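You operate a simulated robot arm through the tools that you are given. There is no shell and no other tool. Be economical: measure what you need, move in short steps, check, and stop when the job is done.

The job below is to be done with a simulated two-armed robot. You get a single attempt, and the scene is never put back.

JOB
Take the lid off the tall clear jar and lay it down on the top of the bench with the ring press.

It is judged by the outcome, as a careful person would: the job done as asked, and still so three seconds after it is handed in. It fails if anything else is knocked over, pushed out of place, dropped, spilled or broken. Lids that push on must go on centred and level and be pressed home; caps that screw on are set level and turned clockwise until they are tight.

ROBOT AND FRAMES
Two 7-joint arms with two-finger parallel grippers on one trunk, on a base that drives. Base frame: it is fixed to the floor where the robot stands at the start and does not move with it; the origin is under the middle of the robot, x ahead of it, y to its left, z up. Lengths are in cm, angles in degrees, forces in N, time in s.
The left shoulder is at the start at [6, 14.7, 54.3], the right one opposite. With the tool pointing down near the work surface each hand reaches from about 10 to 66 cm from the robot's upright axis, wherever it stands, measured 20 degrees to its own side. Payload 3.43 kg a hand.
The tool frame of a hand sits at the grasp point between the pads (the TCP): z along the fingers, y along the line on which they close. The tips reach 3 cm beyond it. The gripper opens to 9.4 cm. The fingers are 2.8 cm wide and 1 cm thick; the gripper's body (5 by 9.6 cm) begins 5.5 cm behind the TCP.
Orientation is that of the tool frame in the base frame, as a unit quaternion [x, y, z, w]. With the fingers straight down and closing along the base's y, the tool's x points along the base's -x, its y along +y and its z along -z.

CONTROLS
- The arms move only by the tool nudge_tool. It takes "left_steps", "right_steps" or both (then of equal length, played together; a hand with none holds still); each is a list of rows, each a list of 6 numbers: the shift along the tool's x, y, z in cm, then the turn, a rotation vector about the tool's x, y, z in degrees. In form: [[x, y, z, ax, ay, az], ...]. A call has 1 to 10 rows; each row shifts and turns the commanded pose from where the row before left it, along the tool's axes as they then stand. "left_fingers" and "right_fingers" are, for a hand that has rows, the opening, from 0 (shut) to 1 (fully open), set as the call begins (left out, the last holds). Rows are played at 5 a second. More than 5 cm and 8.6 degrees between two rows, or a gripper value outside its range, and nothing of the call is played. A pose out of reach is approached as far as the arm can. The call stops where the force on the tool passes 40 N (or 10 N more than at its start, if that is more) or the arm is blocked; 0.2 s more then pass. Each finger travels about 7.2 cm/s and halts on what it meets, pressing with about 29 N; the grip force reading is that of the motor and also rises with nothing between the fingers. The clock runs only during rows and for 0.2 s after the last one: add rows that do not move to give the fingers time. It gives the time, the measured TCP pose, the force on the tool (base axes), the opening and the grip force at its end, in the units of the frame above (readings bear some noise), with the torque about the TCP (base axes, N m) and any sound that the robot's microphone picked up.
- Cameras (640 x 400 px; columns grow to the right, rows downward): "scene" is now at [6.56, -1.04, 119.63]; the picture's right is [-0.01, -1.00, 0.00], its down [-0.54, 0.00, -0.84] and it looks along [0.84, -0.01, -0.54] (base axes); focal length 273 px, centre (320, 200). "left" rides on the left gripper at [7.6, -1.4, -10.3] in its tool frame; the picture's right is [0.18, 0.98, 0.00], its down [-0.75, 0.14, -0.64] and it looks along [-0.63, 0.12, 0.77] (tool axes); focal length 243 px, centre (320, 200). "right" rides on the right gripper at [7.6, 1.4, -10.3] in its tool frame; the picture's right is [-0.18, 0.98, 0.00], its down [-0.75, -0.14, -0.64] and it looks along [-0.63, -0.12, 0.77] (tool axes); focal length 243 px, centre (320, 200). There is no depth. A picture from a camera that has moved, and an enlarged one, comes with that camera's place and axes in the base frame and with its lens. The place of the scene camera against the robot may be out by one fixed shift of up to 2.5 cm in any direction.
- get_image(camera): a new picture of that camera. The clock stands still meanwhile.
- lift_body(by): slides the trunk up (or, below 0, down) by that many cm; the arms and the scene camera ride with it, the base frame stays. It gives what a move gives, with no picture.
- steer(legs): drives the robot by 1 to 6 legs, each [ahead, left, turn to the left] in cm, cm and degrees, along the robot's own axes; the way and the turn of a leg run together, so that a leg with both is an arc; at most 150 cm and 180 degrees a leg. The arms and the cameras ride along, it lands a little off, and it stops where it bumps. It gives what a move gives.
- head_to(pan, tilt): turns the head with the scene camera to pan (to the left, within 86 degrees either way) and tilt (down, from -29 to 69), counted from straight ahead of the robot. It gives what a move gives.
- enlarge(camera, box): a new picture of the part [left, top, right, bottom] of that camera's present view, enlarged. The clock stands still meanwhile.
- job_done(): hands the job in; it is judged then, once.

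Go step by step. Nothing tells you exact positions but the pictures and the camera data: compare them with the known pose of the tool, close in by small moves and look again before you grip or let go. The budget is 120 turns and 92 pictures, counting those below and the enlarged ones. Unless the task says otherwise, let go and move clear before handing in, and close with one line.

The tools are called as a command line: name --argument value ..., lists and objects as JSON in quotes. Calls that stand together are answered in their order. nudge_tool: Moves the arms, as the interface text tells. Its arguments: {"type":"object","properties":{"left_steps":{"type":"array","items":{"type":"array","items":{"type":"number"}}},"left_fingers":{"type":"number"},"right_steps":{"type":"array","items":{"type":"array","items":{"type":"number"}}},"right_fingers":{"type":"number"}},"required":[]} The other tools are called the same way: lift_body (by) slides the trunk up or down; steer (legs) drives the base; head_to (pan, tilt) turns the head that bears the scene camera; get_image (camera) takes a picture; enlarge (camera, box) takes an enlarged picture of a part of a camera's view; job_done () hands the job in.

At the start:

```text
time: 0.0
left_ee_pos: [29.94, 8.61, 99.94]
left_tcp_rot: [0.0, 1.0, -0.001, 0.0]
left_contact_force: [0.1, 0.0, 0.8]
left_ft_torque: [0.0, -0.01, -0.01]
left_grip_width: 9.39
left_gripper_force: 0.0
right_ee_pos: [27.44, -14.65, 99.92]
right_tcp_rot: [0.0, 1.0, 0.0, 0.001]
right_contact_force: [0.2, 0.2, -1.3]
right_ft_torque: [0.02, -0.01, 0.01]
right_grip_width: 9.38
right_gripper_force: 0.0
trunk travel left (down, up): [-25.0, 0.0]
robot x, y, heading: [-0.1, 0.24, 0.1]
head pan, tilt: [-0.5, 32.8]
```

scene: 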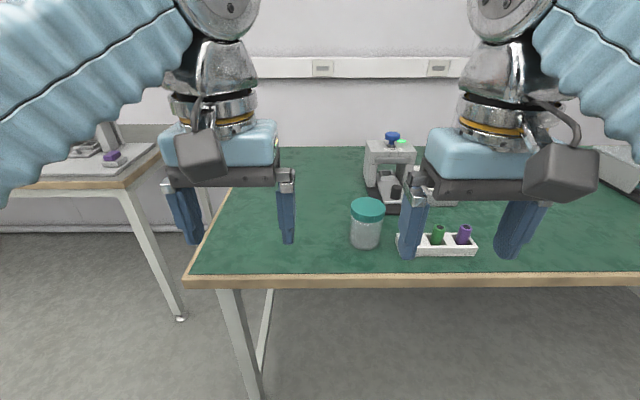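
right: 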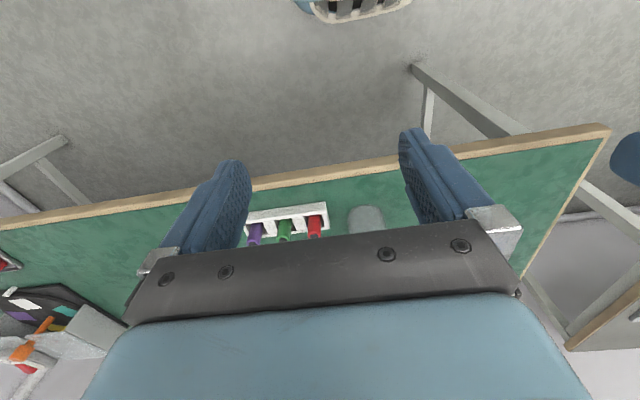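
left: 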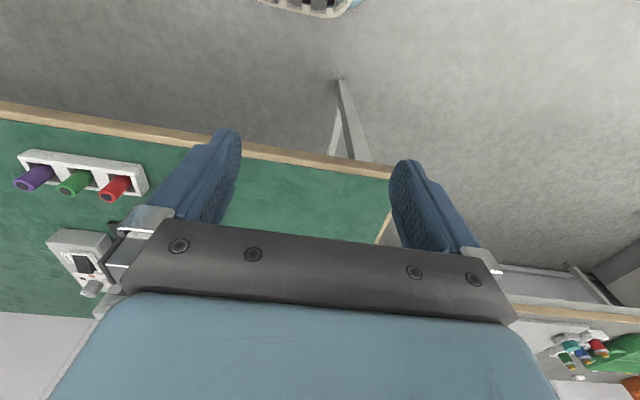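

I see a green bench with a clear teal-lidded jar and a press-like device, plus other benches on the left and right. I'll look around to identify the ring press and the tall jar before moving.

enlarge --camera "scene" --box '[320, 110, 500, 270]'

head_to --pan 60 --tilt 30

get_image --camera "scene"

head_to --pan -60 --tilt 30

get_image --camera "scene"

```text
2.50 times, centred on (410, 190) of scene
camera zoom: at [6.56, -1.04, 119.63], right [-0.01, -1.0, 0.0], down [-0.54, 0.0, -0.84], along [0.84, -0.01, -0.54], focal length 682 px, centre (95, 225)
```

zoom: 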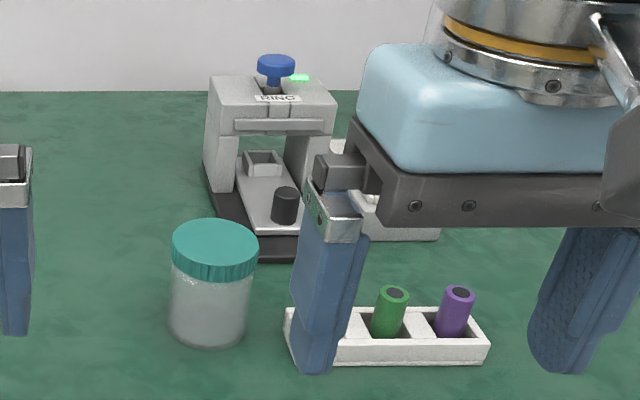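

```text
time: 1.3
left_ee_pos: [30.0, 8.62, 99.98]
left_tcp_rot: [0.0, 1.0, -0.001, 0.001]
left_contact_force: [-0.2, -0.8, -0.2]
left_ft_torque: [-0.03, -0.01, -0.02]
left_grip_width: 9.41
left_gripper_force: 0.0
right_ee_pos: [27.42, -14.72, 99.93]
right_tcp_rot: [0.0, 1.0, -0.001, 0.001]
right_contact_force: [-1.0, 0.2, 1.0]
right_ft_torque: [0.0, 0.0, 0.01]
right_grip_width: 9.39
right_gripper_force: 0.0
trunk travel left (down, up): [-25.0, 0.0]
robot x, y, heading: [0.19, -0.27, -0.1]
head pan, tilt: [60.0, 30.0]
```

```text
87 pictures are left
camera scene: at [2.17, 6.86, 120.07], right [0.87, -0.5, 0.0], down [-0.25, -0.43, -0.87], along [0.43, 0.75, -0.5], focal length 273 px, centre (320, 200)
```

scene: 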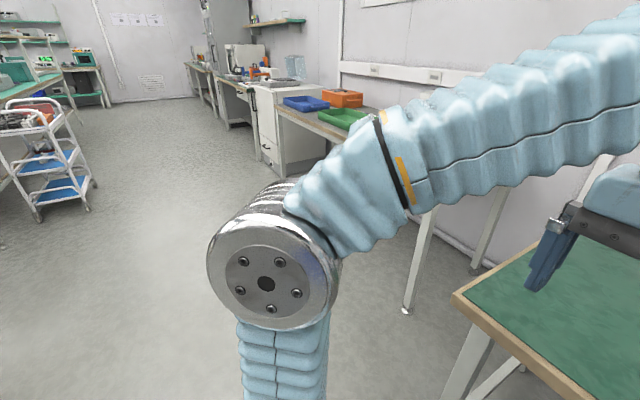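

```text
time: 3.3
left_ee_pos: [29.96, 8.64, 100.01]
left_tcp_rot: [-0.001, 1.0, -0.001, 0.001]
left_contact_force: [-0.2, 0.5, -0.6]
left_ft_torque: [0.0, 0.02, -0.02]
left_grip_width: 9.41
left_gripper_force: 0.0
right_ee_pos: [27.47, -14.62, 99.89]
right_tcp_rot: [-0.001, 1.0, 0.0, 0.001]
right_contact_force: [-0.5, 0.2, 0.5]
right_ft_torque: [-0.01, 0.01, 0.0]
right_grip_width: 9.41
right_gripper_force: 0.1
trunk travel left (down, up): [-25.0, 0.0]
robot x, y, heading: [0.32, -0.19, -0.1]
head pan, tilt: [-60.0, 30.0]
```

```text
86 pictures are left
camera scene: at [2.16, -8.8, 120.07], right [-0.87, -0.5, 0.0], down [-0.25, 0.43, -0.87], along [0.43, -0.75, -0.5], focal length 273 px, centre (320, 200)
```

scene: 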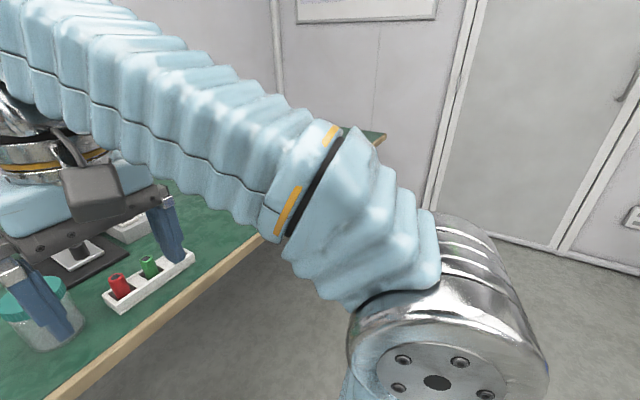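

The device labelled "RING" is on the same green bench as the teal-lidded jar, which I place near (55, -12) with its lid at z≈87. I'll look again straight ahead, tilted further down.

head_to --pan -12 --tilt 42

get_image --camera "scene"

enlarge --camera "right" --box '[220, 170, 420, 270]'

```text
time: 4.5
left_ee_pos: [29.84, 8.46, 99.93]
left_tcp_rot: [-0.001, 1.0, 0.0, 0.001]
left_contact_force: [-0.2, -0.6, 0.8]
left_ft_torque: [-0.01, 0.02, -0.01]
left_grip_width: 9.4
left_gripper_force: 0.1
right_ee_pos: [27.6, -14.74, 99.91]
right_tcp_rot: [0.0, 1.0, 0.0, 0.002]
right_contact_force: [0.3, 0.4, 0.4]
right_ft_torque: [0.01, 0.0, 0.02]
right_grip_width: 9.38
right_gripper_force: 0.2
trunk travel left (down, up): [-25.0, 0.0]
robot x, y, heading: [-0.34, 0.39, 0.1]
head pan, tilt: [-12.0, 42.0]
```

```text
85 pictures are left
camera scene: at [5.82, -2.71, 118.24], right [-0.21, -0.98, 0.0], down [-0.65, 0.14, -0.74], along [0.73, -0.16, -0.67], focal length 273 px, centre (320, 200)
```

scene: 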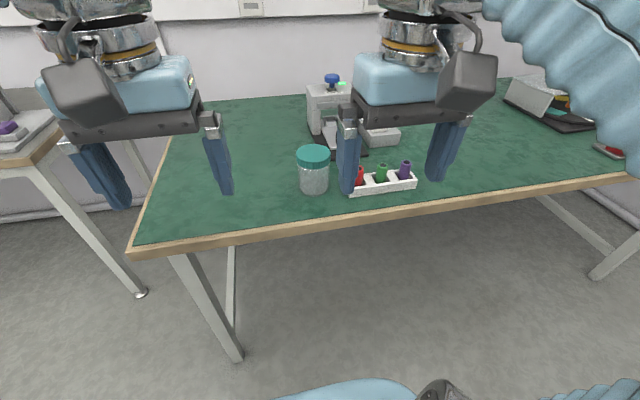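

```text
3.20 times, centred on (320, 220) of right
camera zoom: at [19.88, -13.31, 110.23], right [0.18, 0.98, 0.0], down [0.75, -0.14, 0.64], along [0.63, -0.12, -0.77], focal length 776 px, centre (320, 136)
```

zoom: 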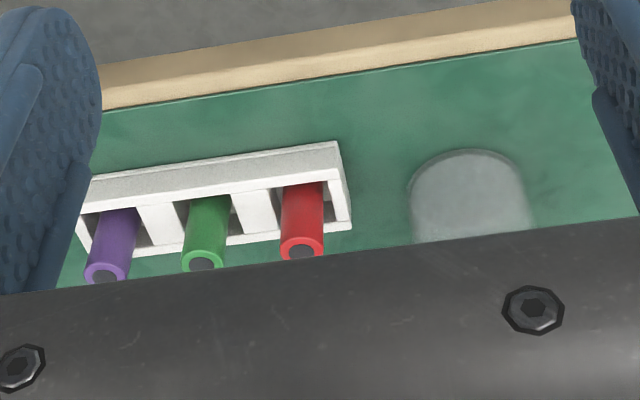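

The jar is the only lidded one here, near (54, -11). I'll bring the right hand over it, staying high, to look with the wrist camera.

nudge_tool --right_steps '[[-4, 0.6, 0, 0, 0, 0], [-4, 0.7, 0, 0, 0, 0], [-4, 0.7, 0, 0, 0, 0], [-4, 0.7, 0, 0, 0, 0], [-4, 0.7, 0, 0, 0, 0], [-4, 0.6, 0, 0, 0, 0], [0, 0, 0, 0, 0, 0]]'

get_image --camera "right"

get_image --camera "scene"

```text
time: 6.1
left_ee_pos: [29.83, 8.72, 99.96]
left_tcp_rot: [0.001, 1.0, -0.001, 0.001]
left_contact_force: [0.7, 0.8, -0.4]
left_ft_torque: [0.02, 0.05, -0.01]
left_grip_width: 9.39
left_gripper_force: 0.1
right_ee_pos: [37.6, -13.06, 99.92]
right_tcp_rot: [0.0, 1.0, 0.0, 0.001]
right_contact_force: [0.1, -0.8, 0.3]
right_ft_torque: [0.02, 0.03, 0.02]
right_grip_width: 9.4
right_gripper_force: 0.1
right hand out of reach, approached as far as the arm can: row 3, 4, 5, 6
trunk travel left (down, up): [-25.0, 0.0]
robot x, y, heading: [0.07, -0.27, -0.0]
head pan, tilt: [-12.0, 42.0]
```

```text
83 pictures are left
camera right: at [30.0, -11.74, 110.21], right [0.18, 0.98, 0.0], down [0.75, -0.14, 0.64], along [0.63, -0.12, -0.76], focal length 243 px, centre (320, 200)
```

right: 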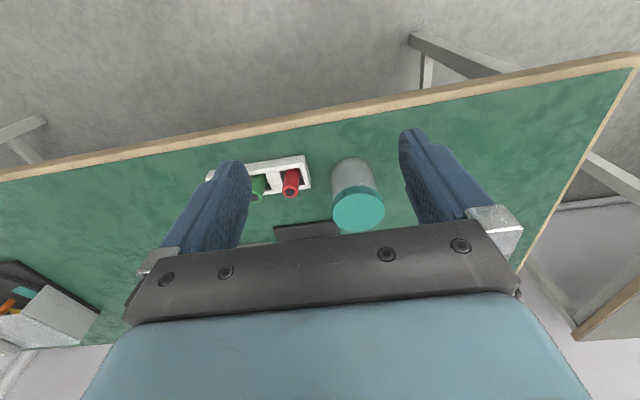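

```text
82 pictures are left
camera scene: at [5.82, -2.71, 118.24], right [-0.21, -0.98, 0.0], down [-0.65, 0.14, -0.74], along [0.73, -0.15, -0.67], focal length 273 px, centre (320, 200)
```

scene: 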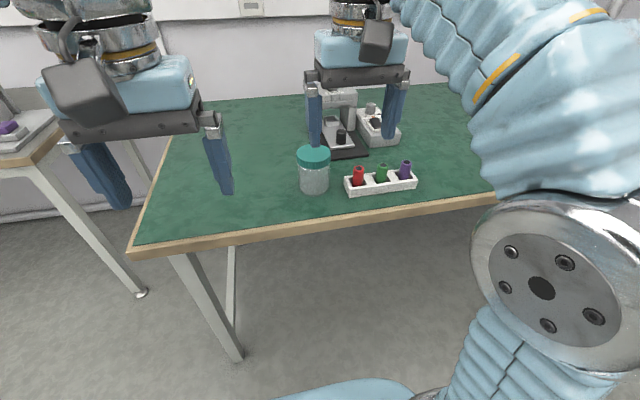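

The hand stops at x≈37.6 at this height, so I need to drive closer. I'll check the clearance between the base and the bench first.

head_to --pan 0 --tilt 69

get_image --camera "scene"

```text
time: 7.0
left_ee_pos: [30.02, 8.71, 99.99]
left_tcp_rot: [0.0, 1.0, 0.0, 0.001]
left_contact_force: [0.6, 0.3, -0.4]
left_ft_torque: [0.0, -0.01, 0.02]
left_grip_width: 9.39
left_gripper_force: 0.0
right_ee_pos: [37.69, -13.07, 99.88]
right_tcp_rot: [0.0, 1.0, -0.001, 0.002]
right_contact_force: [0.3, -0.7, 0.0]
right_ft_torque: [-0.01, -0.01, 0.01]
right_grip_width: 9.39
right_gripper_force: 0.1
trunk travel left (down, up): [-25.0, 0.0]
robot x, y, heading: [-0.11, 0.55, 0.0]
head pan, tilt: [0.0, 68.8]
```

```text
81 pictures are left
camera scene: at [3.24, -0.97, 114.92], right [0.0, -1.0, 0.0], down [-0.93, 0.0, -0.36], along [0.36, 0.0, -0.93], focal length 273 px, centre (320, 200)
```

scene: 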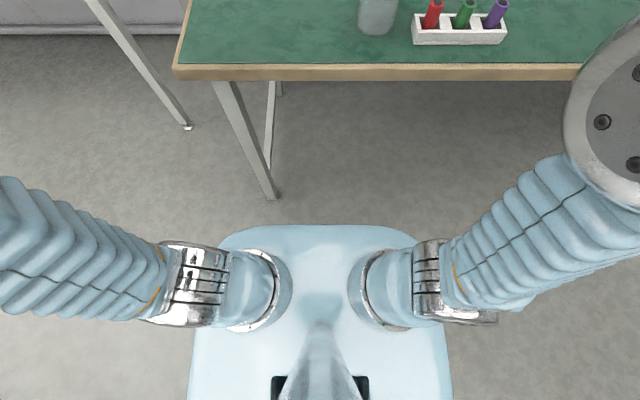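

There's about 20 cm of free space in front of the torso. I'll drive ahead 13 cm and look again.

steer --legs '[[13, 0, 0]]'

head_to --pan -10 --tilt 45

get_image --camera "scene"

get_image --camera "right"

```text
time: 8.2
left_ee_pos: [43.06, 8.5, 100.07]
left_tcp_rot: [0.001, 1.0, -0.001, 0.001]
left_contact_force: [-0.1, -0.2, 0.2]
left_ft_torque: [0.03, 0.0, -0.02]
left_grip_width: 9.39
left_gripper_force: 0.1
right_ee_pos: [50.68, -13.23, 99.95]
right_tcp_rot: [0.001, 1.0, 0.0, 0.001]
right_contact_force: [0.1, 0.9, 0.5]
right_ft_torque: [-0.01, 0.0, 0.0]
right_grip_width: 9.39
right_gripper_force: 0.0
trunk travel left (down, up): [-25.0, 0.0]
robot x, y, heading: [13.36, 0.02, -0.1]
head pan, tilt: [0.0, 68.8]
```

```text
time: 9.1
left_ee_pos: [43.18, 8.56, 99.93]
left_tcp_rot: [0.001, 1.0, 0.0, 0.001]
left_contact_force: [-0.3, 0.5, 0.8]
left_ft_torque: [0.0, -0.01, 0.01]
left_grip_width: 9.41
left_gripper_force: 0.0
right_ee_pos: [50.66, -13.14, 99.99]
right_tcp_rot: [0.001, 1.0, 0.0, 0.002]
right_contact_force: [0.6, 0.2, -0.4]
right_ft_torque: [-0.01, -0.01, 0.0]
right_grip_width: 9.4
right_gripper_force: 0.1
trunk travel left (down, up): [-25.0, 0.0]
robot x, y, heading: [13.32, 0.2, 0.1]
head pan, tilt: [-10.0, 45.0]
```

```text
80 pictures are left
camera scene: at [18.72, -2.4, 117.8], right [-0.18, -0.98, 0.0], down [-0.7, 0.12, -0.71], along [0.7, -0.12, -0.71], focal length 273 px, centre (320, 200)
```

scene: 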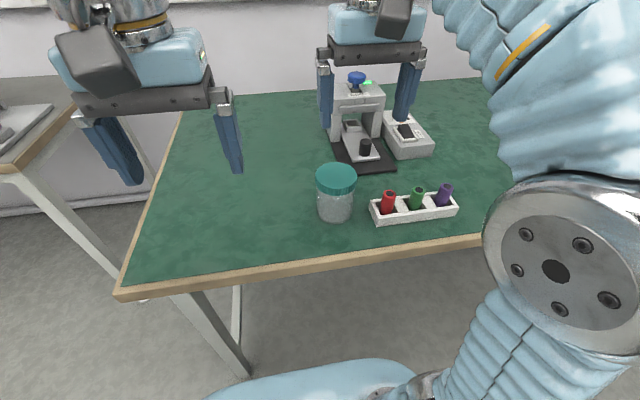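

```text
79 pictures are left
camera right: at [43.05, -11.81, 110.21], right [0.19, 0.98, 0.0], down [0.75, -0.14, 0.64], along [0.63, -0.12, -0.76], focal length 243 px, centre (320, 200)
```

right: 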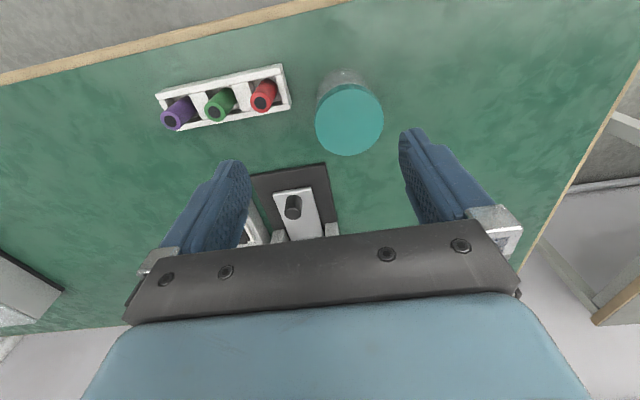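

The wrist camera triangulates the lid top to about (53.0, -10.8, 86.1), diameter about 7 cm. I'll lower and centre the right hand, staying above the lid.

nudge_tool --right_steps '[[0, 1.2, 2, 0, 0, 0], [0, 1.1, 2, 0, 0, 0], [0, 0, 2, 0, 0, 0], [-1, 0, 0, 0, 0, 0], [-1, 0, 0, 0, 0, 0], [0, 0, 0, 0, 0, 0]]' --right_fingers 1

get_image --camera "right"

```text
time: 10.5
left_ee_pos: [42.99, 8.48, 100.06]
left_tcp_rot: [0.001, 1.0, -0.001, 0.001]
left_contact_force: [-0.2, -0.3, 0.3]
left_ft_torque: [-0.01, 0.0, 0.0]
left_grip_width: 9.4
left_gripper_force: 0.2
right_ee_pos: [52.82, -10.94, 93.92]
right_tcp_rot: [0.001, 1.0, 0.0, 0.002]
right_contact_force: [0.0, -0.3, -0.2]
right_ft_torque: [-0.01, 0.01, 0.01]
right_grip_width: 9.39
right_gripper_force: 0.0
trunk travel left (down, up): [-25.0, 0.0]
robot x, y, heading: [12.99, -0.12, -0.2]
head pan, tilt: [-10.0, 45.0]
```

```text
78 pictures are left
camera right: at [45.1, -9.55, 104.22], right [0.19, 0.98, 0.0], down [0.75, -0.14, 0.64], along [0.63, -0.12, -0.76], focal length 243 px, centre (320, 200)
```

right: 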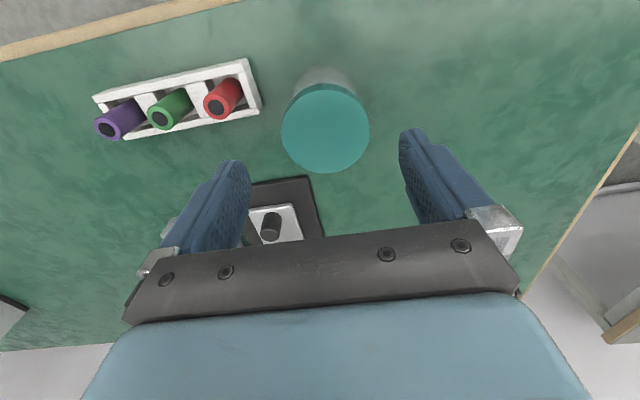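

Lid centre confirmed at (53.0, -10.6). I'll descend so the fingertips straddle the lid rim.

nudge_tool --right_steps '[[0, 0.3, 1.5, 0, 0, 0], [0, 0, 1.5, 0, 0, 0], [0, 0, 1.5, 0, 0, 0], [0, 0, 1.5, 0, 0, 0], [0, 0, 0.6, 0, 0, 0], [0, 0, 0, 0, 0, 0]]'

get_image --camera "right"

get_image --camera "left"

enlarge --camera "scene" --box '[270, 80, 430, 240]'

```text
time: 11.9
left_ee_pos: [43.12, 8.62, 100.04]
left_tcp_rot: [0.001, 1.0, -0.001, 0.001]
left_contact_force: [-0.1, -0.6, -0.1]
left_ft_torque: [0.02, -0.01, 0.03]
left_grip_width: 9.41
left_gripper_force: 0.1
right_ee_pos: [52.83, -10.67, 87.33]
right_tcp_rot: [0.001, 1.0, 0.0, 0.002]
right_contact_force: [-0.2, 0.6, 0.4]
right_ft_torque: [-0.01, -0.03, 0.03]
right_grip_width: 9.43
right_gripper_force: 0.1
trunk travel left (down, up): [-25.0, 0.0]
robot x, y, heading: [13.12, -0.23, 0.1]
head pan, tilt: [-10.0, 45.0]
```

```text
77 pictures are left
camera right: at [45.18, -9.28, 97.55], right [0.19, 0.98, 0.0], down [0.75, -0.14, 0.64], along [0.63, -0.12, -0.76], focal length 243 px, centre (320, 200)
```

right: 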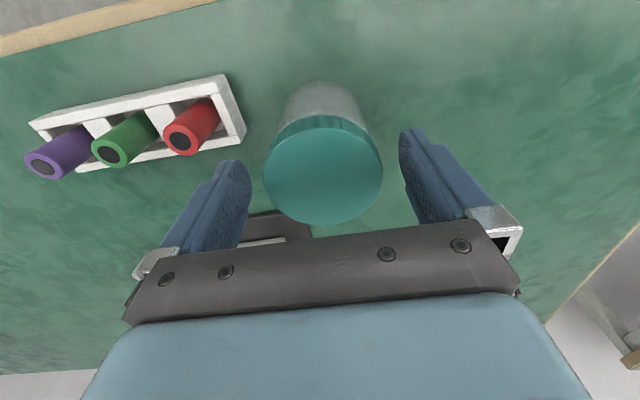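

```text
76 pictures are left
camera left: at [35.43, 7.26, 110.19], right [-0.18, 0.98, 0.0], down [0.75, 0.14, 0.64], along [0.63, 0.12, -0.77], focal length 243 px, centre (320, 200)
```

left: 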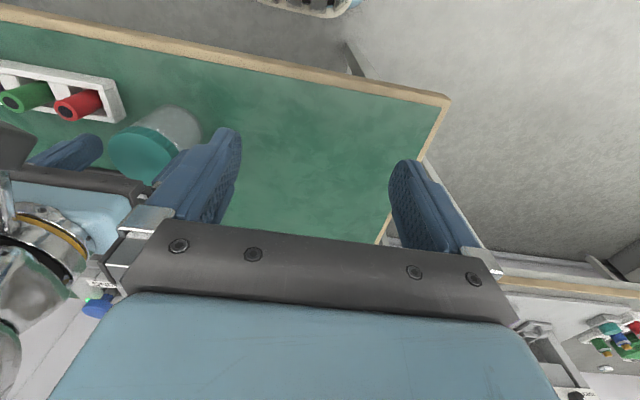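

```text
2.50 times, centred on (350, 160) of scene
camera zoom: at [18.72, -2.4, 117.8], right [-0.18, -0.98, 0.0], down [-0.7, 0.12, -0.71], along [0.7, -0.12, -0.71], focal length 682 px, centre (245, 300)
```

zoom: 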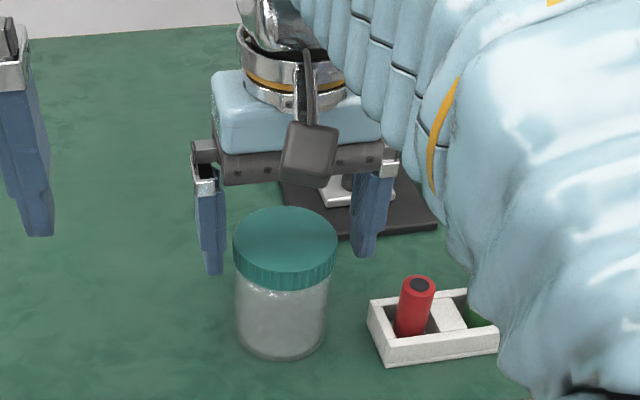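

The fingers straddle the lid correctly in both views. I'll close on the lid rim.

nudge_tool --right_steps '[[0, 0, 0, 0, 0, 0], [0, 0, 0, 0, 0, 0], [0, 0, 0, 0, 0, 0], [0, 0, 0, 0, 0, 0]]' --right_fingers 0.5

get_image --camera "right"

```text
time: 12.9
left_ee_pos: [43.05, 8.49, 99.84]
left_tcp_rot: [0.002, 1.0, -0.001, 0.001]
left_contact_force: [-0.2, 0.2, 0.2]
left_ft_torque: [0.02, 0.02, -0.01]
left_grip_width: 9.37
left_gripper_force: 0.1
right_ee_pos: [52.88, -10.64, 87.26]
right_tcp_rot: [0.001, 1.0, 0.0, 0.002]
right_contact_force: [0.7, 0.0, 0.3]
right_ft_torque: [0.03, 0.0, -0.01]
right_grip_width: 7.1
right_gripper_force: 28.8
trunk travel left (down, up): [-25.0, 0.0]
robot x, y, heading: [13.26, 0.0, -0.1]
head pan, tilt: [-10.0, 45.0]
```

```text
74 pictures are left
camera right: at [45.18, -9.29, 97.57], right [0.19, 0.98, 0.0], down [0.75, -0.14, 0.64], along [0.63, -0.12, -0.76], focal length 243 px, centre (320, 200)
```

right: 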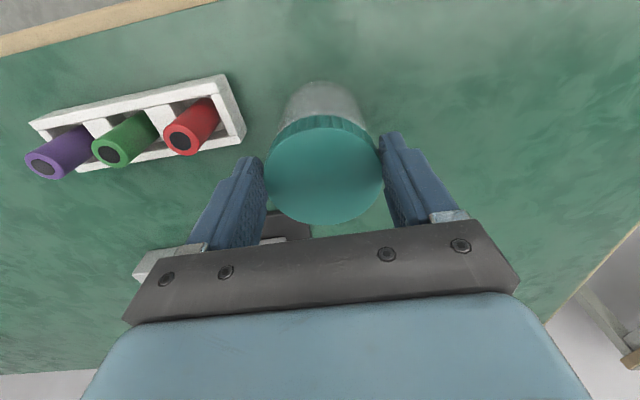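

Gripped at 7.1 cm. I'll turn the lid gently counter-clockwise by 24° and read the torque.

nudge_tool --right_steps '[[0, 0, 0, 0, 0, -6], [0, 0, 0, 0, 0, -6], [0, 0, 0, 0, 0, -6], [0, 0, 0, 0, 0, -6]]'

get_image --camera "right"

enlarge --camera "scene" --box '[270, 80, 430, 240]'

```text
time: 13.9
left_ee_pos: [43.07, 8.47, 99.9]
left_tcp_rot: [0.001, 1.0, -0.001, 0.0]
left_contact_force: [0.6, -0.3, 0.0]
left_ft_torque: [0.02, 0.0, 0.02]
left_grip_width: 9.41
left_gripper_force: 0.0
right_ee_pos: [52.94, -10.69, 87.4]
right_tcp_rot: [-0.207, 0.978, 0.0, 0.001]
right_contact_force: [0.0, 0.0, -1.2]
right_ft_torque: [0.03, 0.03, 0.02]
right_grip_width: 7.08
right_gripper_force: 28.6
trunk travel left (down, up): [-25.0, 0.0]
robot x, y, heading: [12.89, 0.09, 0.2]
head pan, tilt: [-10.0, 45.0]
```

```text
73 pictures are left
camera right: at [45.24, -12.48, 97.63], right [-0.23, 0.97, 0.0], down [0.74, 0.18, 0.64], along [0.63, 0.15, -0.76], focal length 243 px, centre (320, 200)
```

right: 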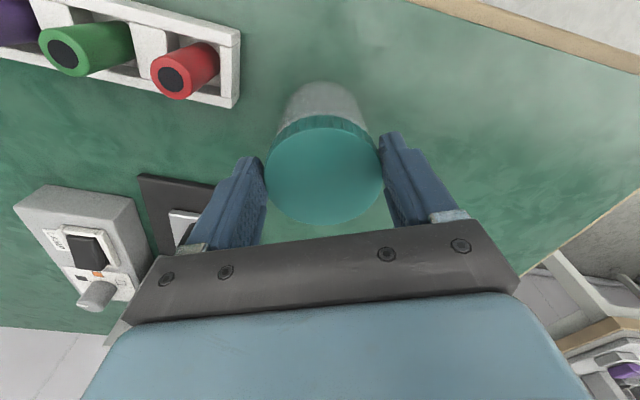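

```text
2.50 times, centred on (350, 160) of scene
camera zoom: at [18.73, -2.4, 117.8], right [-0.18, -0.98, 0.0], down [-0.7, 0.12, -0.71], along [0.7, -0.12, -0.71], focal length 682 px, centre (245, 300)
```

zoom: 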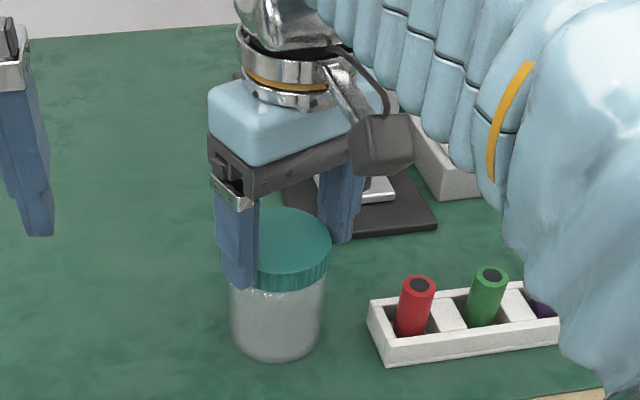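

The turn is free with almost no torque, so either the thread is loose or the jar is turning along. I'll continue counter-clockwise and watch for lift force.

nudge_tool --right_steps '[[0, 0, 0, 0, 0, -8], [0, 0, 0, 0, 0, -8], [0, 0, 0, 0, 0, -8], [0, 0, 0, 0, 0, -8], [0, 0, 0, 0, 0, -8], [0, 0, 0, 0, 0, -8]]'

enlarge --camera "scene" --box '[270, 80, 430, 240]'

enlarge --camera "right" --box '[240, 60, 400, 220]'

```text
time: 15.3
left_ee_pos: [43.12, 8.53, 100.05]
left_tcp_rot: [0.001, 1.0, 0.0, 0.001]
left_contact_force: [-0.1, -0.5, -0.3]
left_ft_torque: [-0.01, 0.02, -0.03]
left_grip_width: 9.38
left_gripper_force: 0.1
right_ee_pos: [52.74, -10.55, 87.41]
right_tcp_rot: [-0.587, 0.809, -0.001, 0.002]
right_contact_force: [-0.1, -0.4, -0.5]
right_ft_torque: [-0.06, 0.05, 0.03]
right_grip_width: 7.14
right_gripper_force: 28.6
trunk travel left (down, up): [-25.0, 0.0]
robot x, y, heading: [13.12, 0.04, -0.0]
head pan, tilt: [-10.0, 45.0]
```

```text
2.50 times, centred on (350, 160) of scene
camera zoom: at [18.73, -2.41, 117.8], right [-0.18, -0.98, 0.0], down [-0.7, 0.12, -0.71], along [0.7, -0.12, -0.71], focal length 682 px, centre (245, 300)
```

zoom: 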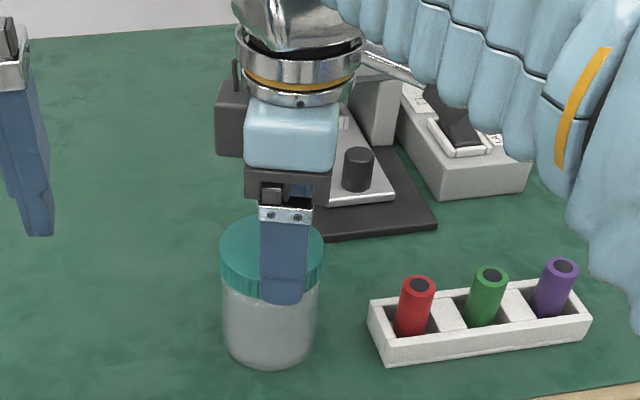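

```text
2.50 times, centred on (320, 140) of right
camera zoom: at [49.03, -17.45, 97.67], right [-0.88, 0.48, 0.0], down [0.36, 0.67, 0.64], along [0.31, 0.56, -0.77], focal length 606 px, centre (320, 350)
```

zoom: 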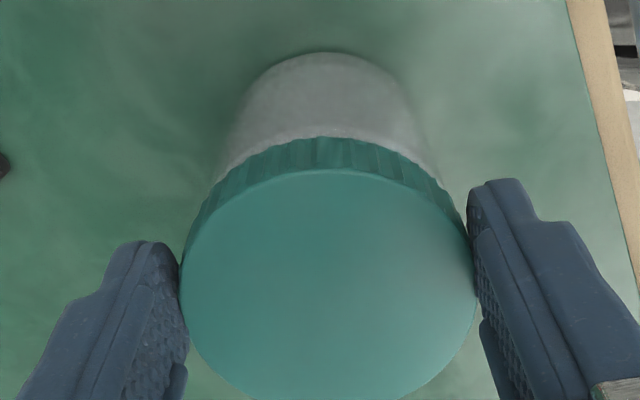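

The jar has slid about 1 cm with the turn, so it is probably rotating with the lid. I'll do a small lift test to see whether the lid comes off by pulling or takes the jar with it.

nudge_tool --right_steps '[[0, 0, -0.2, 0, 0, 0], [0, 0, -0.2, 0, 0, 0], [0, 0, -0.2, 0, 0, 0], [0, 0, 0, 0, 0, 0]]'

enlarge --camera "scene" --box '[270, 80, 430, 240]'

```text
time: 16.3
left_ee_pos: [43.17, 8.55, 100.02]
left_tcp_rot: [0.001, 1.0, -0.001, 0.001]
left_contact_force: [-0.3, 0.0, 0.5]
left_ft_torque: [-0.01, 0.0, 0.01]
left_grip_width: 9.39
left_gripper_force: 0.0
right_ee_pos: [52.8, -10.7, 88.02]
right_tcp_rot: [-0.587, 0.809, 0.0, 0.002]
right_contact_force: [0.6, 0.8, -1.6]
right_ft_torque: [0.0, -0.01, -0.01]
right_grip_width: 7.11
right_gripper_force: 29.0
trunk travel left (down, up): [-25.0, 0.0]
robot x, y, heading: [12.95, -0.32, -0.3]
head pan, tilt: [-10.0, 45.0]
```

```text
2.50 times, centred on (350, 160) of scene
camera zoom: at [18.73, -2.41, 117.8], right [-0.18, -0.98, 0.0], down [-0.7, 0.12, -0.71], along [0.7, -0.12, -0.71], focal length 682 px, centre (245, 300)
```

zoom: 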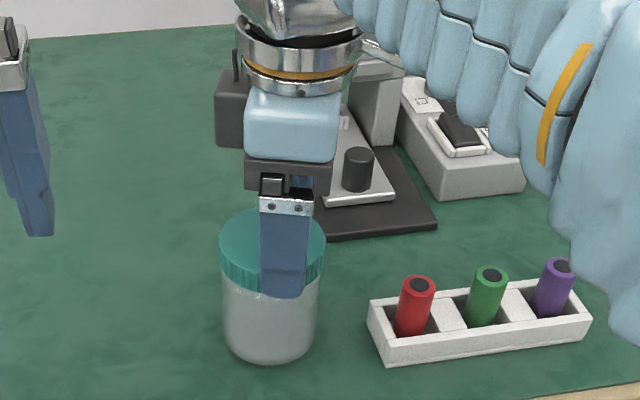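

The jar lifts with the lid and weighs only about 1.5 N, so the lid needs turning or pulling against a held jar. I'll turn back to restore the jar to its original spot, set it down and open.

nudge_tool --right_steps '[[0, 0, 0, 0, 0, 8], [0, 0, 0, 0, 0, 8], [0, 0, 0, 0, 0, 8], [0, 0, 0, 0, 0, 8], [0, 0, 0, 0, 0, 8], [0, 0, 0, 0, 0, 8], [0, 0, 0, 0, 0, 8], [0, 0, 0, 0, 0, 8], [0, 0, 0, 0, 0, 8], [0, 0, 0.3, 0, 0, 0]]'

nudge_tool --right_steps '[[0, 0, 0.2, 0, 0, 0], [0, 0, 0.1, 0, 0, 0], [0, 0, 0.1, 0, 0, 0], [0, 0, 0, 0, 0, 0]]'

enlarge --camera "scene" --box '[270, 80, 430, 240]'

```text
time: 18.5
left_ee_pos: [42.99, 8.59, 100.02]
left_tcp_rot: [0.001, 1.0, 0.0, 0.001]
left_contact_force: [0.1, 0.2, -0.1]
left_ft_torque: [-0.02, 0.03, -0.03]
left_grip_width: 9.43
left_gripper_force: 0.0
right_ee_pos: [52.73, -10.68, 87.67]
right_tcp_rot: [0.001, 1.0, 0.0, 0.002]
right_contact_force: [0.4, -0.7, -2.4]
right_ft_torque: [-0.01, -0.01, 0.01]
right_grip_width: 7.09
right_gripper_force: 28.9
trunk travel left (down, up): [-25.0, 0.0]
robot x, y, heading: [13.24, -0.08, -0.1]
head pan, tilt: [-10.0, 45.0]
```

```text
time: 19.5
left_ee_pos: [43.19, 8.48, 99.97]
left_tcp_rot: [0.001, 1.0, -0.001, 0.001]
left_contact_force: [-0.2, 0.7, 0.5]
left_ft_torque: [0.0, 0.01, -0.04]
left_grip_width: 9.41
left_gripper_force: 0.1
right_ee_pos: [52.72, -10.61, 87.28]
right_tcp_rot: [0.001, 1.0, 0.0, 0.003]
right_contact_force: [-0.1, 0.1, 1.9]
right_ft_torque: [-0.12, 0.04, -0.01]
right_grip_width: 7.13
right_gripper_force: 29.1
trunk travel left (down, up): [-25.0, 0.0]
robot x, y, heading: [13.08, -0.02, 0.1]
head pan, tilt: [-10.0, 45.0]
```

```text
2.50 times, centred on (350, 160) of scene
camera zoom: at [18.71, -2.41, 117.81], right [-0.18, -0.98, 0.0], down [-0.7, 0.12, -0.71], along [0.7, -0.12, -0.71], focal length 682 px, centre (245, 300)
```

zoom: 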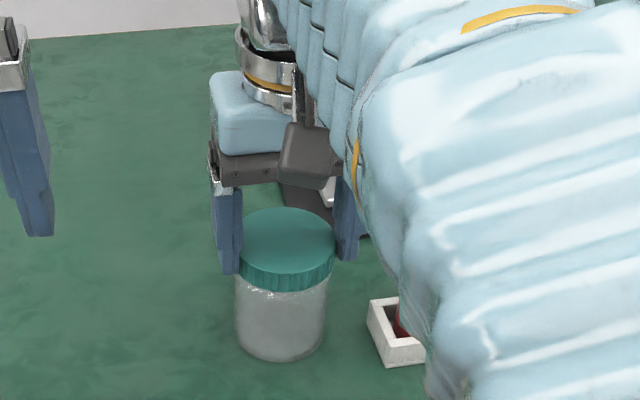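

The jar is back where it began. I'll open, shift 0.7 cm forward to centre on the lid, regrip, and then press down about 15 N to test a twist with friction on the bench.

nudge_tool --right_steps '[[0, 0, 0, 0, 0, 0], [0, 0, 0, 0, 0, 0], [-0.35, 0, 0, 0, 0, 0], [-0.35, 0, 0, 0, 0, 0], [0, 0, 0, 0, 0, 0]]' --right_fingers 0.95

nudge_tool --right_steps '[[0, 0, 0, 0, 0, 0], [0, 0, 0, 0, 0, 0], [0, 0, 0, 0, 0, 0], [0, 0, 0, 0, 0, 0]]' --right_fingers 0.4

nudge_tool --right_steps '[[0, 0, 0.1, 0, 0, 0], [0, 0, 0.1, 0, 0, 0], [0, 0, 0.1, 0, 0, 0]]'

enlarge --camera "scene" --box '[270, 80, 430, 240]'

```text
time: 20.7
left_ee_pos: [43.02, 8.48, 99.96]
left_tcp_rot: [0.001, 1.0, -0.001, 0.001]
left_contact_force: [-0.3, 0.3, 0.5]
left_ft_torque: [0.0, 0.0, 0.03]
left_grip_width: 9.38
left_gripper_force: 0.0
right_ee_pos: [53.45, -10.62, 87.28]
right_tcp_rot: [0.0, 1.0, 0.0, 0.001]
right_contact_force: [0.4, 0.7, 0.6]
right_ft_torque: [-0.03, -0.01, 0.0]
right_grip_width: 8.95
right_gripper_force: 0.0
trunk travel left (down, up): [-25.0, 0.0]
robot x, y, heading: [13.15, -0.06, -0.1]
head pan, tilt: [-10.0, 45.0]
```

```text
time: 21.7
left_ee_pos: [43.02, 8.57, 99.89]
left_tcp_rot: [0.001, 1.0, -0.001, 0.001]
left_contact_force: [-0.7, 1.0, 0.2]
left_ft_torque: [-0.02, 0.0, -0.02]
left_grip_width: 9.4
left_gripper_force: 0.2
right_ee_pos: [53.38, -10.62, 87.35]
right_tcp_rot: [0.001, 1.0, 0.001, 0.002]
right_contact_force: [1.0, 0.1, 1.6]
right_ft_torque: [-0.03, -0.02, 0.0]
right_grip_width: 7.11
right_gripper_force: 29.2
trunk travel left (down, up): [-25.0, 0.0]
robot x, y, heading: [12.92, 0.39, 0.0]
head pan, tilt: [-10.0, 45.0]
```

```text
time: 22.5
left_ee_pos: [42.98, 8.6, 100.15]
left_tcp_rot: [0.001, 1.0, -0.001, 0.001]
left_contact_force: [-0.1, -0.3, -0.6]
left_ft_torque: [-0.01, 0.01, 0.01]
left_grip_width: 9.4
left_gripper_force: 0.1
right_ee_pos: [53.44, -10.62, 87.12]
right_tcp_rot: [0.002, 1.0, -0.001, 0.003]
right_contact_force: [3.4, 0.2, 35.3]
right_ft_torque: [-0.05, -0.28, 0.03]
right_grip_width: 7.14
right_gripper_force: 29.4
trunk travel left (down, up): [-25.0, 0.0]
robot x, y, heading: [13.13, -0.14, -0.1]
head pan, tilt: [-10.0, 45.0]
```

```text
2.50 times, centred on (350, 160) of scene
camera zoom: at [18.59, -2.37, 117.86], right [-0.18, -0.98, 0.0], down [-0.7, 0.12, -0.71], along [0.7, -0.12, -0.71], focal length 682 px, centre (245, 300)
```

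zoom: 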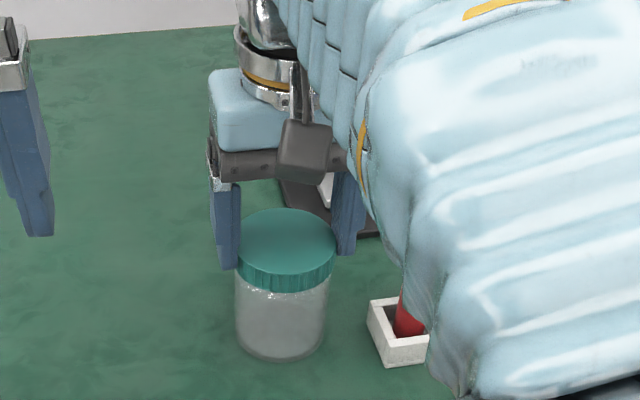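

Pressing at 35 N with the jar stable. I'll twist counter-clockwise slightly and read the torque.

nudge_tool --right_steps '[[0, 0, 0, 0, 0, -4], [0, 0, 0, 0, 0, -4], [0, 0, 0, 0, 0, -4], [0, 0, 0, 0, 0, -4]]'

enlarge --camera "scene" --box '[270, 80, 430, 240]'

```text
time: 23.5
left_ee_pos: [42.95, 8.53, 99.91]
left_tcp_rot: [0.0, 1.0, 0.0, 0.001]
left_contact_force: [-0.4, -0.9, -0.4]
left_ft_torque: [-0.03, 0.02, 0.01]
left_grip_width: 9.41
left_gripper_force: 0.1
right_ee_pos: [53.33, -10.67, 87.06]
right_tcp_rot: [-0.14, 0.99, -0.001, 0.003]
right_contact_force: [2.3, -2.2, 30.1]
right_ft_torque: [-0.07, -0.19, -0.15]
right_grip_width: 7.12
right_gripper_force: 29.4
trunk travel left (down, up): [-25.0, 0.0]
robot x, y, heading: [13.35, 0.08, 0.4]
head pan, tilt: [-10.0, 45.0]
```

```text
2.50 times, centred on (350, 160) of scene
camera zoom: at [18.6, -2.39, 117.81], right [-0.18, -0.98, 0.0], down [-0.7, 0.12, -0.71], along [0.7, -0.12, -0.71], focal length 682 px, centre (245, 300)
```

zoom: 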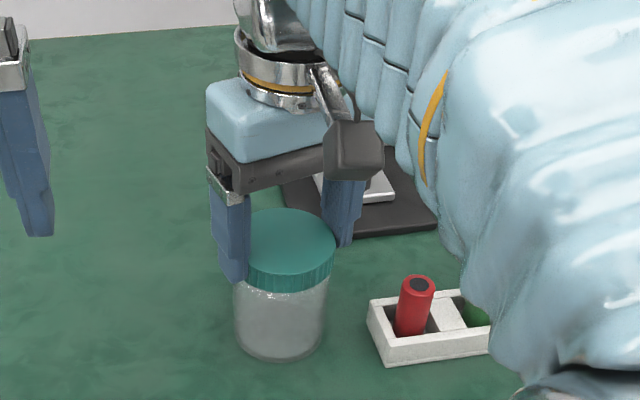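

Torque is 0.15 N·m. I'll keep turning another 48° under press to see if the force climbs, as it would with a rising thread.

nudge_tool --right_steps '[[0, 0, 0, 0, 0, -8], [0, 0, 0, 0, 0, -8], [0, 0, 0, 0, 0, -8], [0, 0, 0, 0, 0, -8], [0, 0, 0, 0, 0, -8], [0, 0, 0, 0, 0, -8]]'

enlarge --camera "scene" --box '[270, 80, 430, 240]'

```text
time: 24.9
left_ee_pos: [42.98, 8.49, 100.01]
left_tcp_rot: [0.001, 1.0, -0.001, 0.001]
left_contact_force: [-0.1, 0.5, 0.2]
left_ft_torque: [0.01, -0.02, 0.04]
left_grip_width: 9.43
left_gripper_force: 0.1
right_ee_pos: [53.46, -10.68, 86.95]
right_tcp_rot: [-0.53, 0.848, -0.001, 0.003]
right_contact_force: [11.2, -6.1, 34.8]
right_ft_torque: [-0.12, -0.51, -0.09]
right_grip_width: 7.08
right_gripper_force: 28.9
trunk travel left (down, up): [-25.0, 0.0]
robot x, y, heading: [12.76, 0.18, -0.2]
head pan, tilt: [-10.0, 45.0]
```

```text
2.50 times, centred on (350, 160) of scene
camera zoom: at [18.65, -2.41, 117.82], right [-0.18, -0.98, 0.0], down [-0.7, 0.12, -0.71], along [0.7, -0.12, -0.71], focal length 682 px, centre (245, 300)
```

zoom: 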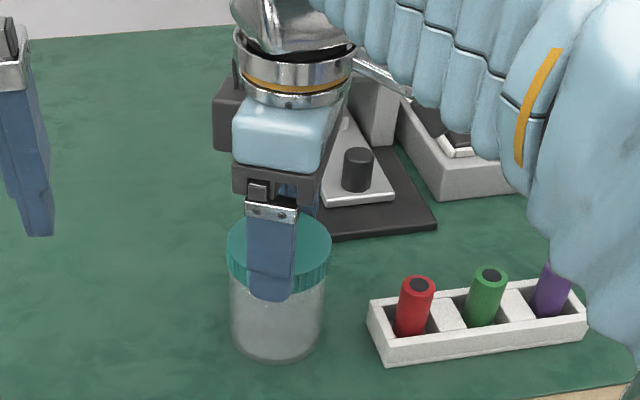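

The force stayed flat, so the jar just turns on the bench; the left hand must hold it. I'll ease off, turn back to put the jar in its place, then set it down and release.

nudge_tool --right_steps '[[0, 0, -0.4, 0, 0, 0], [0, 0, -0.2, 0, 0, 8], [0, 0, 0, 0, 0, 8], [0, 0, 0, 0, 0, 8], [0, 0, 0, 0, 0, 8], [0, 0, 0, 0, 0, 8], [0, 0, 0, 0, 0, 8], [0, 0, 0, 0, 0, 8], [0, 0, 0, 0, 0, 8], [0, 0, 0, 0, 0, 0]]'

nudge_tool --right_steps '[[0, 0, 0.1, 0, 0, 0], [0, 0, 0.1, 0, 0, 0], [0, 0, 0.1, 0, 0, 0], [0, 0, 0, 0, 0, 0]]'

enlarge --camera "scene" --box '[270, 80, 430, 240]'

```text
time: 27.1
left_ee_pos: [43.06, 8.57, 99.95]
left_tcp_rot: [0.002, 1.0, -0.002, 0.0]
left_contact_force: [-0.6, -0.5, 0.9]
left_ft_torque: [0.01, -0.01, 0.02]
left_grip_width: 9.37
left_gripper_force: 0.1
right_ee_pos: [53.42, -10.7, 87.54]
right_tcp_rot: [0.002, 1.0, -0.001, 0.001]
right_contact_force: [0.6, -0.7, -1.4]
right_ft_torque: [0.01, 0.0, -0.02]
right_grip_width: 7.08
right_gripper_force: 28.9
trunk travel left (down, up): [-25.0, 0.0]
robot x, y, heading: [13.21, -0.15, -0.0]
head pan, tilt: [-10.0, 45.0]
```

```text
time: 28.1
left_ee_pos: [43.19, 8.58, 100.01]
left_tcp_rot: [0.001, 1.0, -0.002, 0.0]
left_contact_force: [-0.2, -0.4, -0.2]
left_ft_torque: [-0.02, 0.03, -0.01]
left_grip_width: 9.39
left_gripper_force: 0.1
right_ee_pos: [53.35, -10.65, 87.29]
right_tcp_rot: [0.002, 1.0, 0.0, 0.001]
right_contact_force: [0.4, -0.1, -1.7]
right_ft_torque: [0.01, 0.0, 0.0]
right_grip_width: 7.12
right_gripper_force: 28.6
trunk travel left (down, up): [-25.0, 0.0]
robot x, y, heading: [13.66, 0.51, -0.2]
head pan, tilt: [-10.0, 45.0]
```

```text
2.50 times, centred on (350, 160) of scene
camera zoom: at [18.73, -2.41, 117.8], right [-0.18, -0.98, 0.0], down [-0.7, 0.12, -0.71], along [0.7, -0.12, -0.71], focal length 682 px, centre (245, 300)
```

zoom: 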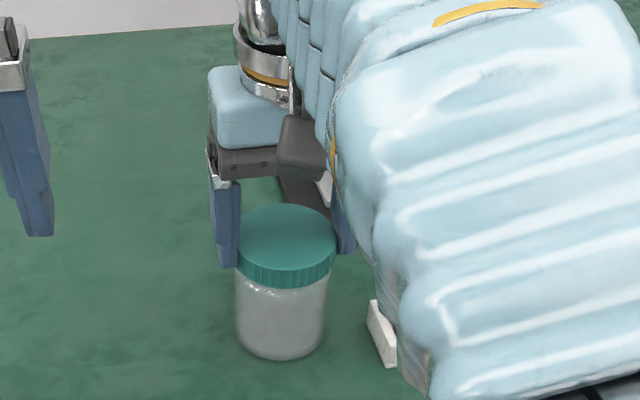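

The jar is back but still just off the bench. I'll lower until contact, then release.

nudge_tool --right_steps '[[0, 0, 0.1, 0, 0, 0], [0, 0, 0.1, 0, 0, 0], [0, 0, 0, 0, 0, 0]]'

```text
time: 28.9
left_ee_pos: [43.07, 8.6, 99.94]
left_tcp_rot: [0.001, 1.0, -0.001, 0.001]
left_contact_force: [-0.3, -0.1, -0.1]
left_ft_torque: [0.01, -0.03, -0.03]
left_grip_width: 9.41
left_gripper_force: 0.0
right_ee_pos: [53.41, -10.53, 87.12]
right_tcp_rot: [0.001, 1.0, 0.0, 0.001]
right_contact_force: [0.1, 0.8, -1.2]
right_ft_torque: [0.0, -0.03, -0.01]
right_grip_width: 7.1
right_gripper_force: 29.1
trunk travel left (down, up): [-25.0, 0.0]
robot x, y, heading: [12.82, 0.06, -0.3]
head pan, tilt: [-10.0, 45.0]
```

nudge_tool --right_steps '[[0, 0, 0.1, 0, 0, 0], [0, 0, 0.07, 0, 0, 0], [0, 0, 0, 0, 0, 0]]'

```text
time: 29.7
left_ee_pos: [43.06, 8.51, 99.92]
left_tcp_rot: [0.002, 1.0, 0.0, 0.001]
left_contact_force: [-0.8, 0.8, 0.1]
left_ft_torque: [-0.01, -0.02, -0.03]
left_grip_width: 9.41
left_gripper_force: 0.1
right_ee_pos: [53.54, -10.7, 86.95]
right_tcp_rot: [0.001, 1.0, 0.0, 0.002]
right_contact_force: [-0.1, -1.7, 8.5]
right_ft_torque: [-0.18, 0.09, 0.01]
right_grip_width: 7.09
right_gripper_force: 29.3
trunk travel left (down, up): [-25.0, 0.0]
robot x, y, heading: [13.27, 0.18, -0.2]
head pan, tilt: [-10.0, 45.0]
```

In contact with the bench. I'll open, centre a little further forward, rotate the open hand to 60°, and look.

nudge_tool --right_steps '[[0, 0, 0, 0, 0, 0], [0, 0, 0, 0, 0, 0], [-0.4, 0, -0.35, 0, 0, 0], [0, 0, 0, 0, 0, 0]]' --right_fingers 1

nudge_tool --right_steps '[[0, 0, 0, 0, 0, -7.5], [0, 0, 0, 0, 0, -7.5], [0, 0, 0, 0, 0, -7.5], [0, 0, 0, 0, 0, -7.5], [0, 0, 0, 0, 0, -7.5], [0, 0, 0, 0, 0, -7.5], [0, 0, 0, 0, 0, -7.5], [0, 0, 0, 0, 0, -7.5], [0, 0, 0, 0, 0, 0]]'

get_image --camera "right"

get_image --camera "scene"

```text
time: 30.7
left_ee_pos: [43.04, 8.55, 99.97]
left_tcp_rot: [0.001, 1.0, -0.001, 0.001]
left_contact_force: [0.6, 0.2, -0.5]
left_ft_torque: [0.01, 0.04, 0.01]
left_grip_width: 9.4
left_gripper_force: 0.1
right_ee_pos: [53.91, -10.69, 87.33]
right_tcp_rot: [0.001, 1.0, 0.0, 0.002]
right_contact_force: [0.0, 0.9, 0.2]
right_ft_torque: [0.01, 0.02, -0.02]
right_grip_width: 9.4
right_gripper_force: 0.0
trunk travel left (down, up): [-25.0, 0.0]
robot x, y, heading: [13.54, 0.07, -0.0]
head pan, tilt: [-10.0, 45.0]
```

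```text
time: 32.7
left_ee_pos: [43.05, 8.45, 100.06]
left_tcp_rot: [0.0, 1.0, -0.002, 0.001]
left_contact_force: [-0.4, -0.4, 0.5]
left_ft_torque: [0.02, 0.01, 0.0]
left_grip_width: 9.41
left_gripper_force: 0.0
right_ee_pos: [53.83, -10.61, 87.13]
right_tcp_rot: [-0.5, 0.866, -0.001, 0.002]
right_contact_force: [-0.5, -0.5, 0.6]
right_ft_torque: [-0.04, 0.03, 0.04]
right_grip_width: 9.4
right_gripper_force: 0.1
trunk travel left (down, up): [-25.0, 0.0]
robot x, y, heading: [12.75, 0.25, -0.2]
head pan, tilt: [-10.0, 45.0]
```

```text
63 pictures are left
camera right: at [48.76, -16.51, 97.48], right [-0.76, 0.65, 0.0], down [0.5, 0.58, 0.64], along [0.42, 0.49, -0.77], focal length 243 px, centre (320, 200)
```

right: 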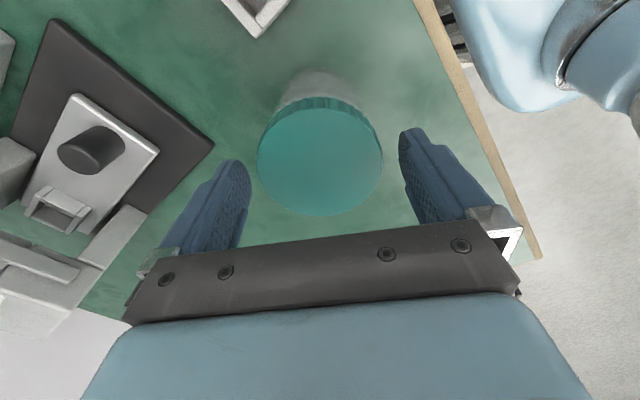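

```text
62 pictures are left
camera scene: at [18.72, -2.41, 117.8], right [-0.18, -0.98, 0.0], down [-0.7, 0.12, -0.71], along [0.7, -0.12, -0.71], focal length 273 px, centre (320, 200)
```

scene: 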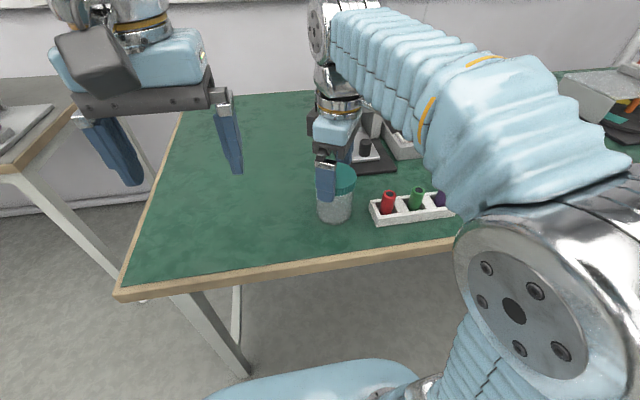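

The open hand sits around the lid at 60°. I'll grip the lid to steady the jar, then start raising and reorienting the left hand.

nudge_tool --right_steps '[[0.2, 0, 0, 0, 0, 0], [0, 0, 0, 0, 0, 0], [0, 0, 0, 0, 0, 0], [0, 0, 0, 0, 0, 0]]' --right_fingers 0.4

nudge_tool --left_steps '[[0, 1, 0, 0, 0, 8], [0, 1, 0, 0, 0, 8], [0, 1, 0, 0, 0, 8], [0, 0, 0, 0, 0, 8], [0, 0, 0, 0, 0, 8], [0, 0, 0, 0, 0, 8], [0, 0, 0, 0, 0, 8], [0, 0, 0, 0, 0, 8], [0, 0, 0, 0, 0, 8], [0, 0, 0, 0, 0, 8]]'

```text
time: 33.7
left_ee_pos: [43.08, 8.56, 100.02]
left_tcp_rot: [0.001, 1.0, -0.001, 0.001]
left_contact_force: [0.4, 0.8, -0.4]
left_ft_torque: [0.0, -0.01, 0.02]
left_grip_width: 9.39
left_gripper_force: 0.0
right_ee_pos: [53.74, -10.8, 87.16]
right_tcp_rot: [-0.499, 0.866, 0.0, 0.001]
right_contact_force: [-0.2, 1.4, 0.4]
right_ft_torque: [0.09, 0.09, -0.02]
right_grip_width: 7.17
right_gripper_force: 29.1
trunk travel left (down, up): [-25.0, 0.0]
robot x, y, heading: [13.05, -0.37, -0.1]
head pan, tilt: [-10.0, 45.0]
```

```text
time: 35.9
left_ee_pos: [43.49, 11.41, 99.99]
left_tcp_rot: [0.644, 0.765, 0.0, 0.002]
left_contact_force: [-0.1, -0.3, 0.4]
left_ft_torque: [0.04, 0.0, -0.01]
left_grip_width: 9.38
left_gripper_force: 0.2
right_ee_pos: [53.71, -10.87, 87.26]
right_tcp_rot: [-0.499, 0.867, 0.0, 0.001]
right_contact_force: [0.6, -0.9, 0.4]
right_ft_torque: [-0.01, 0.04, 0.01]
right_grip_width: 7.15
right_gripper_force: 29.4
trunk travel left (down, up): [-25.0, 0.0]
robot x, y, heading: [13.03, 0.23, -0.2]
head pan, tilt: [-10.0, 45.0]
```

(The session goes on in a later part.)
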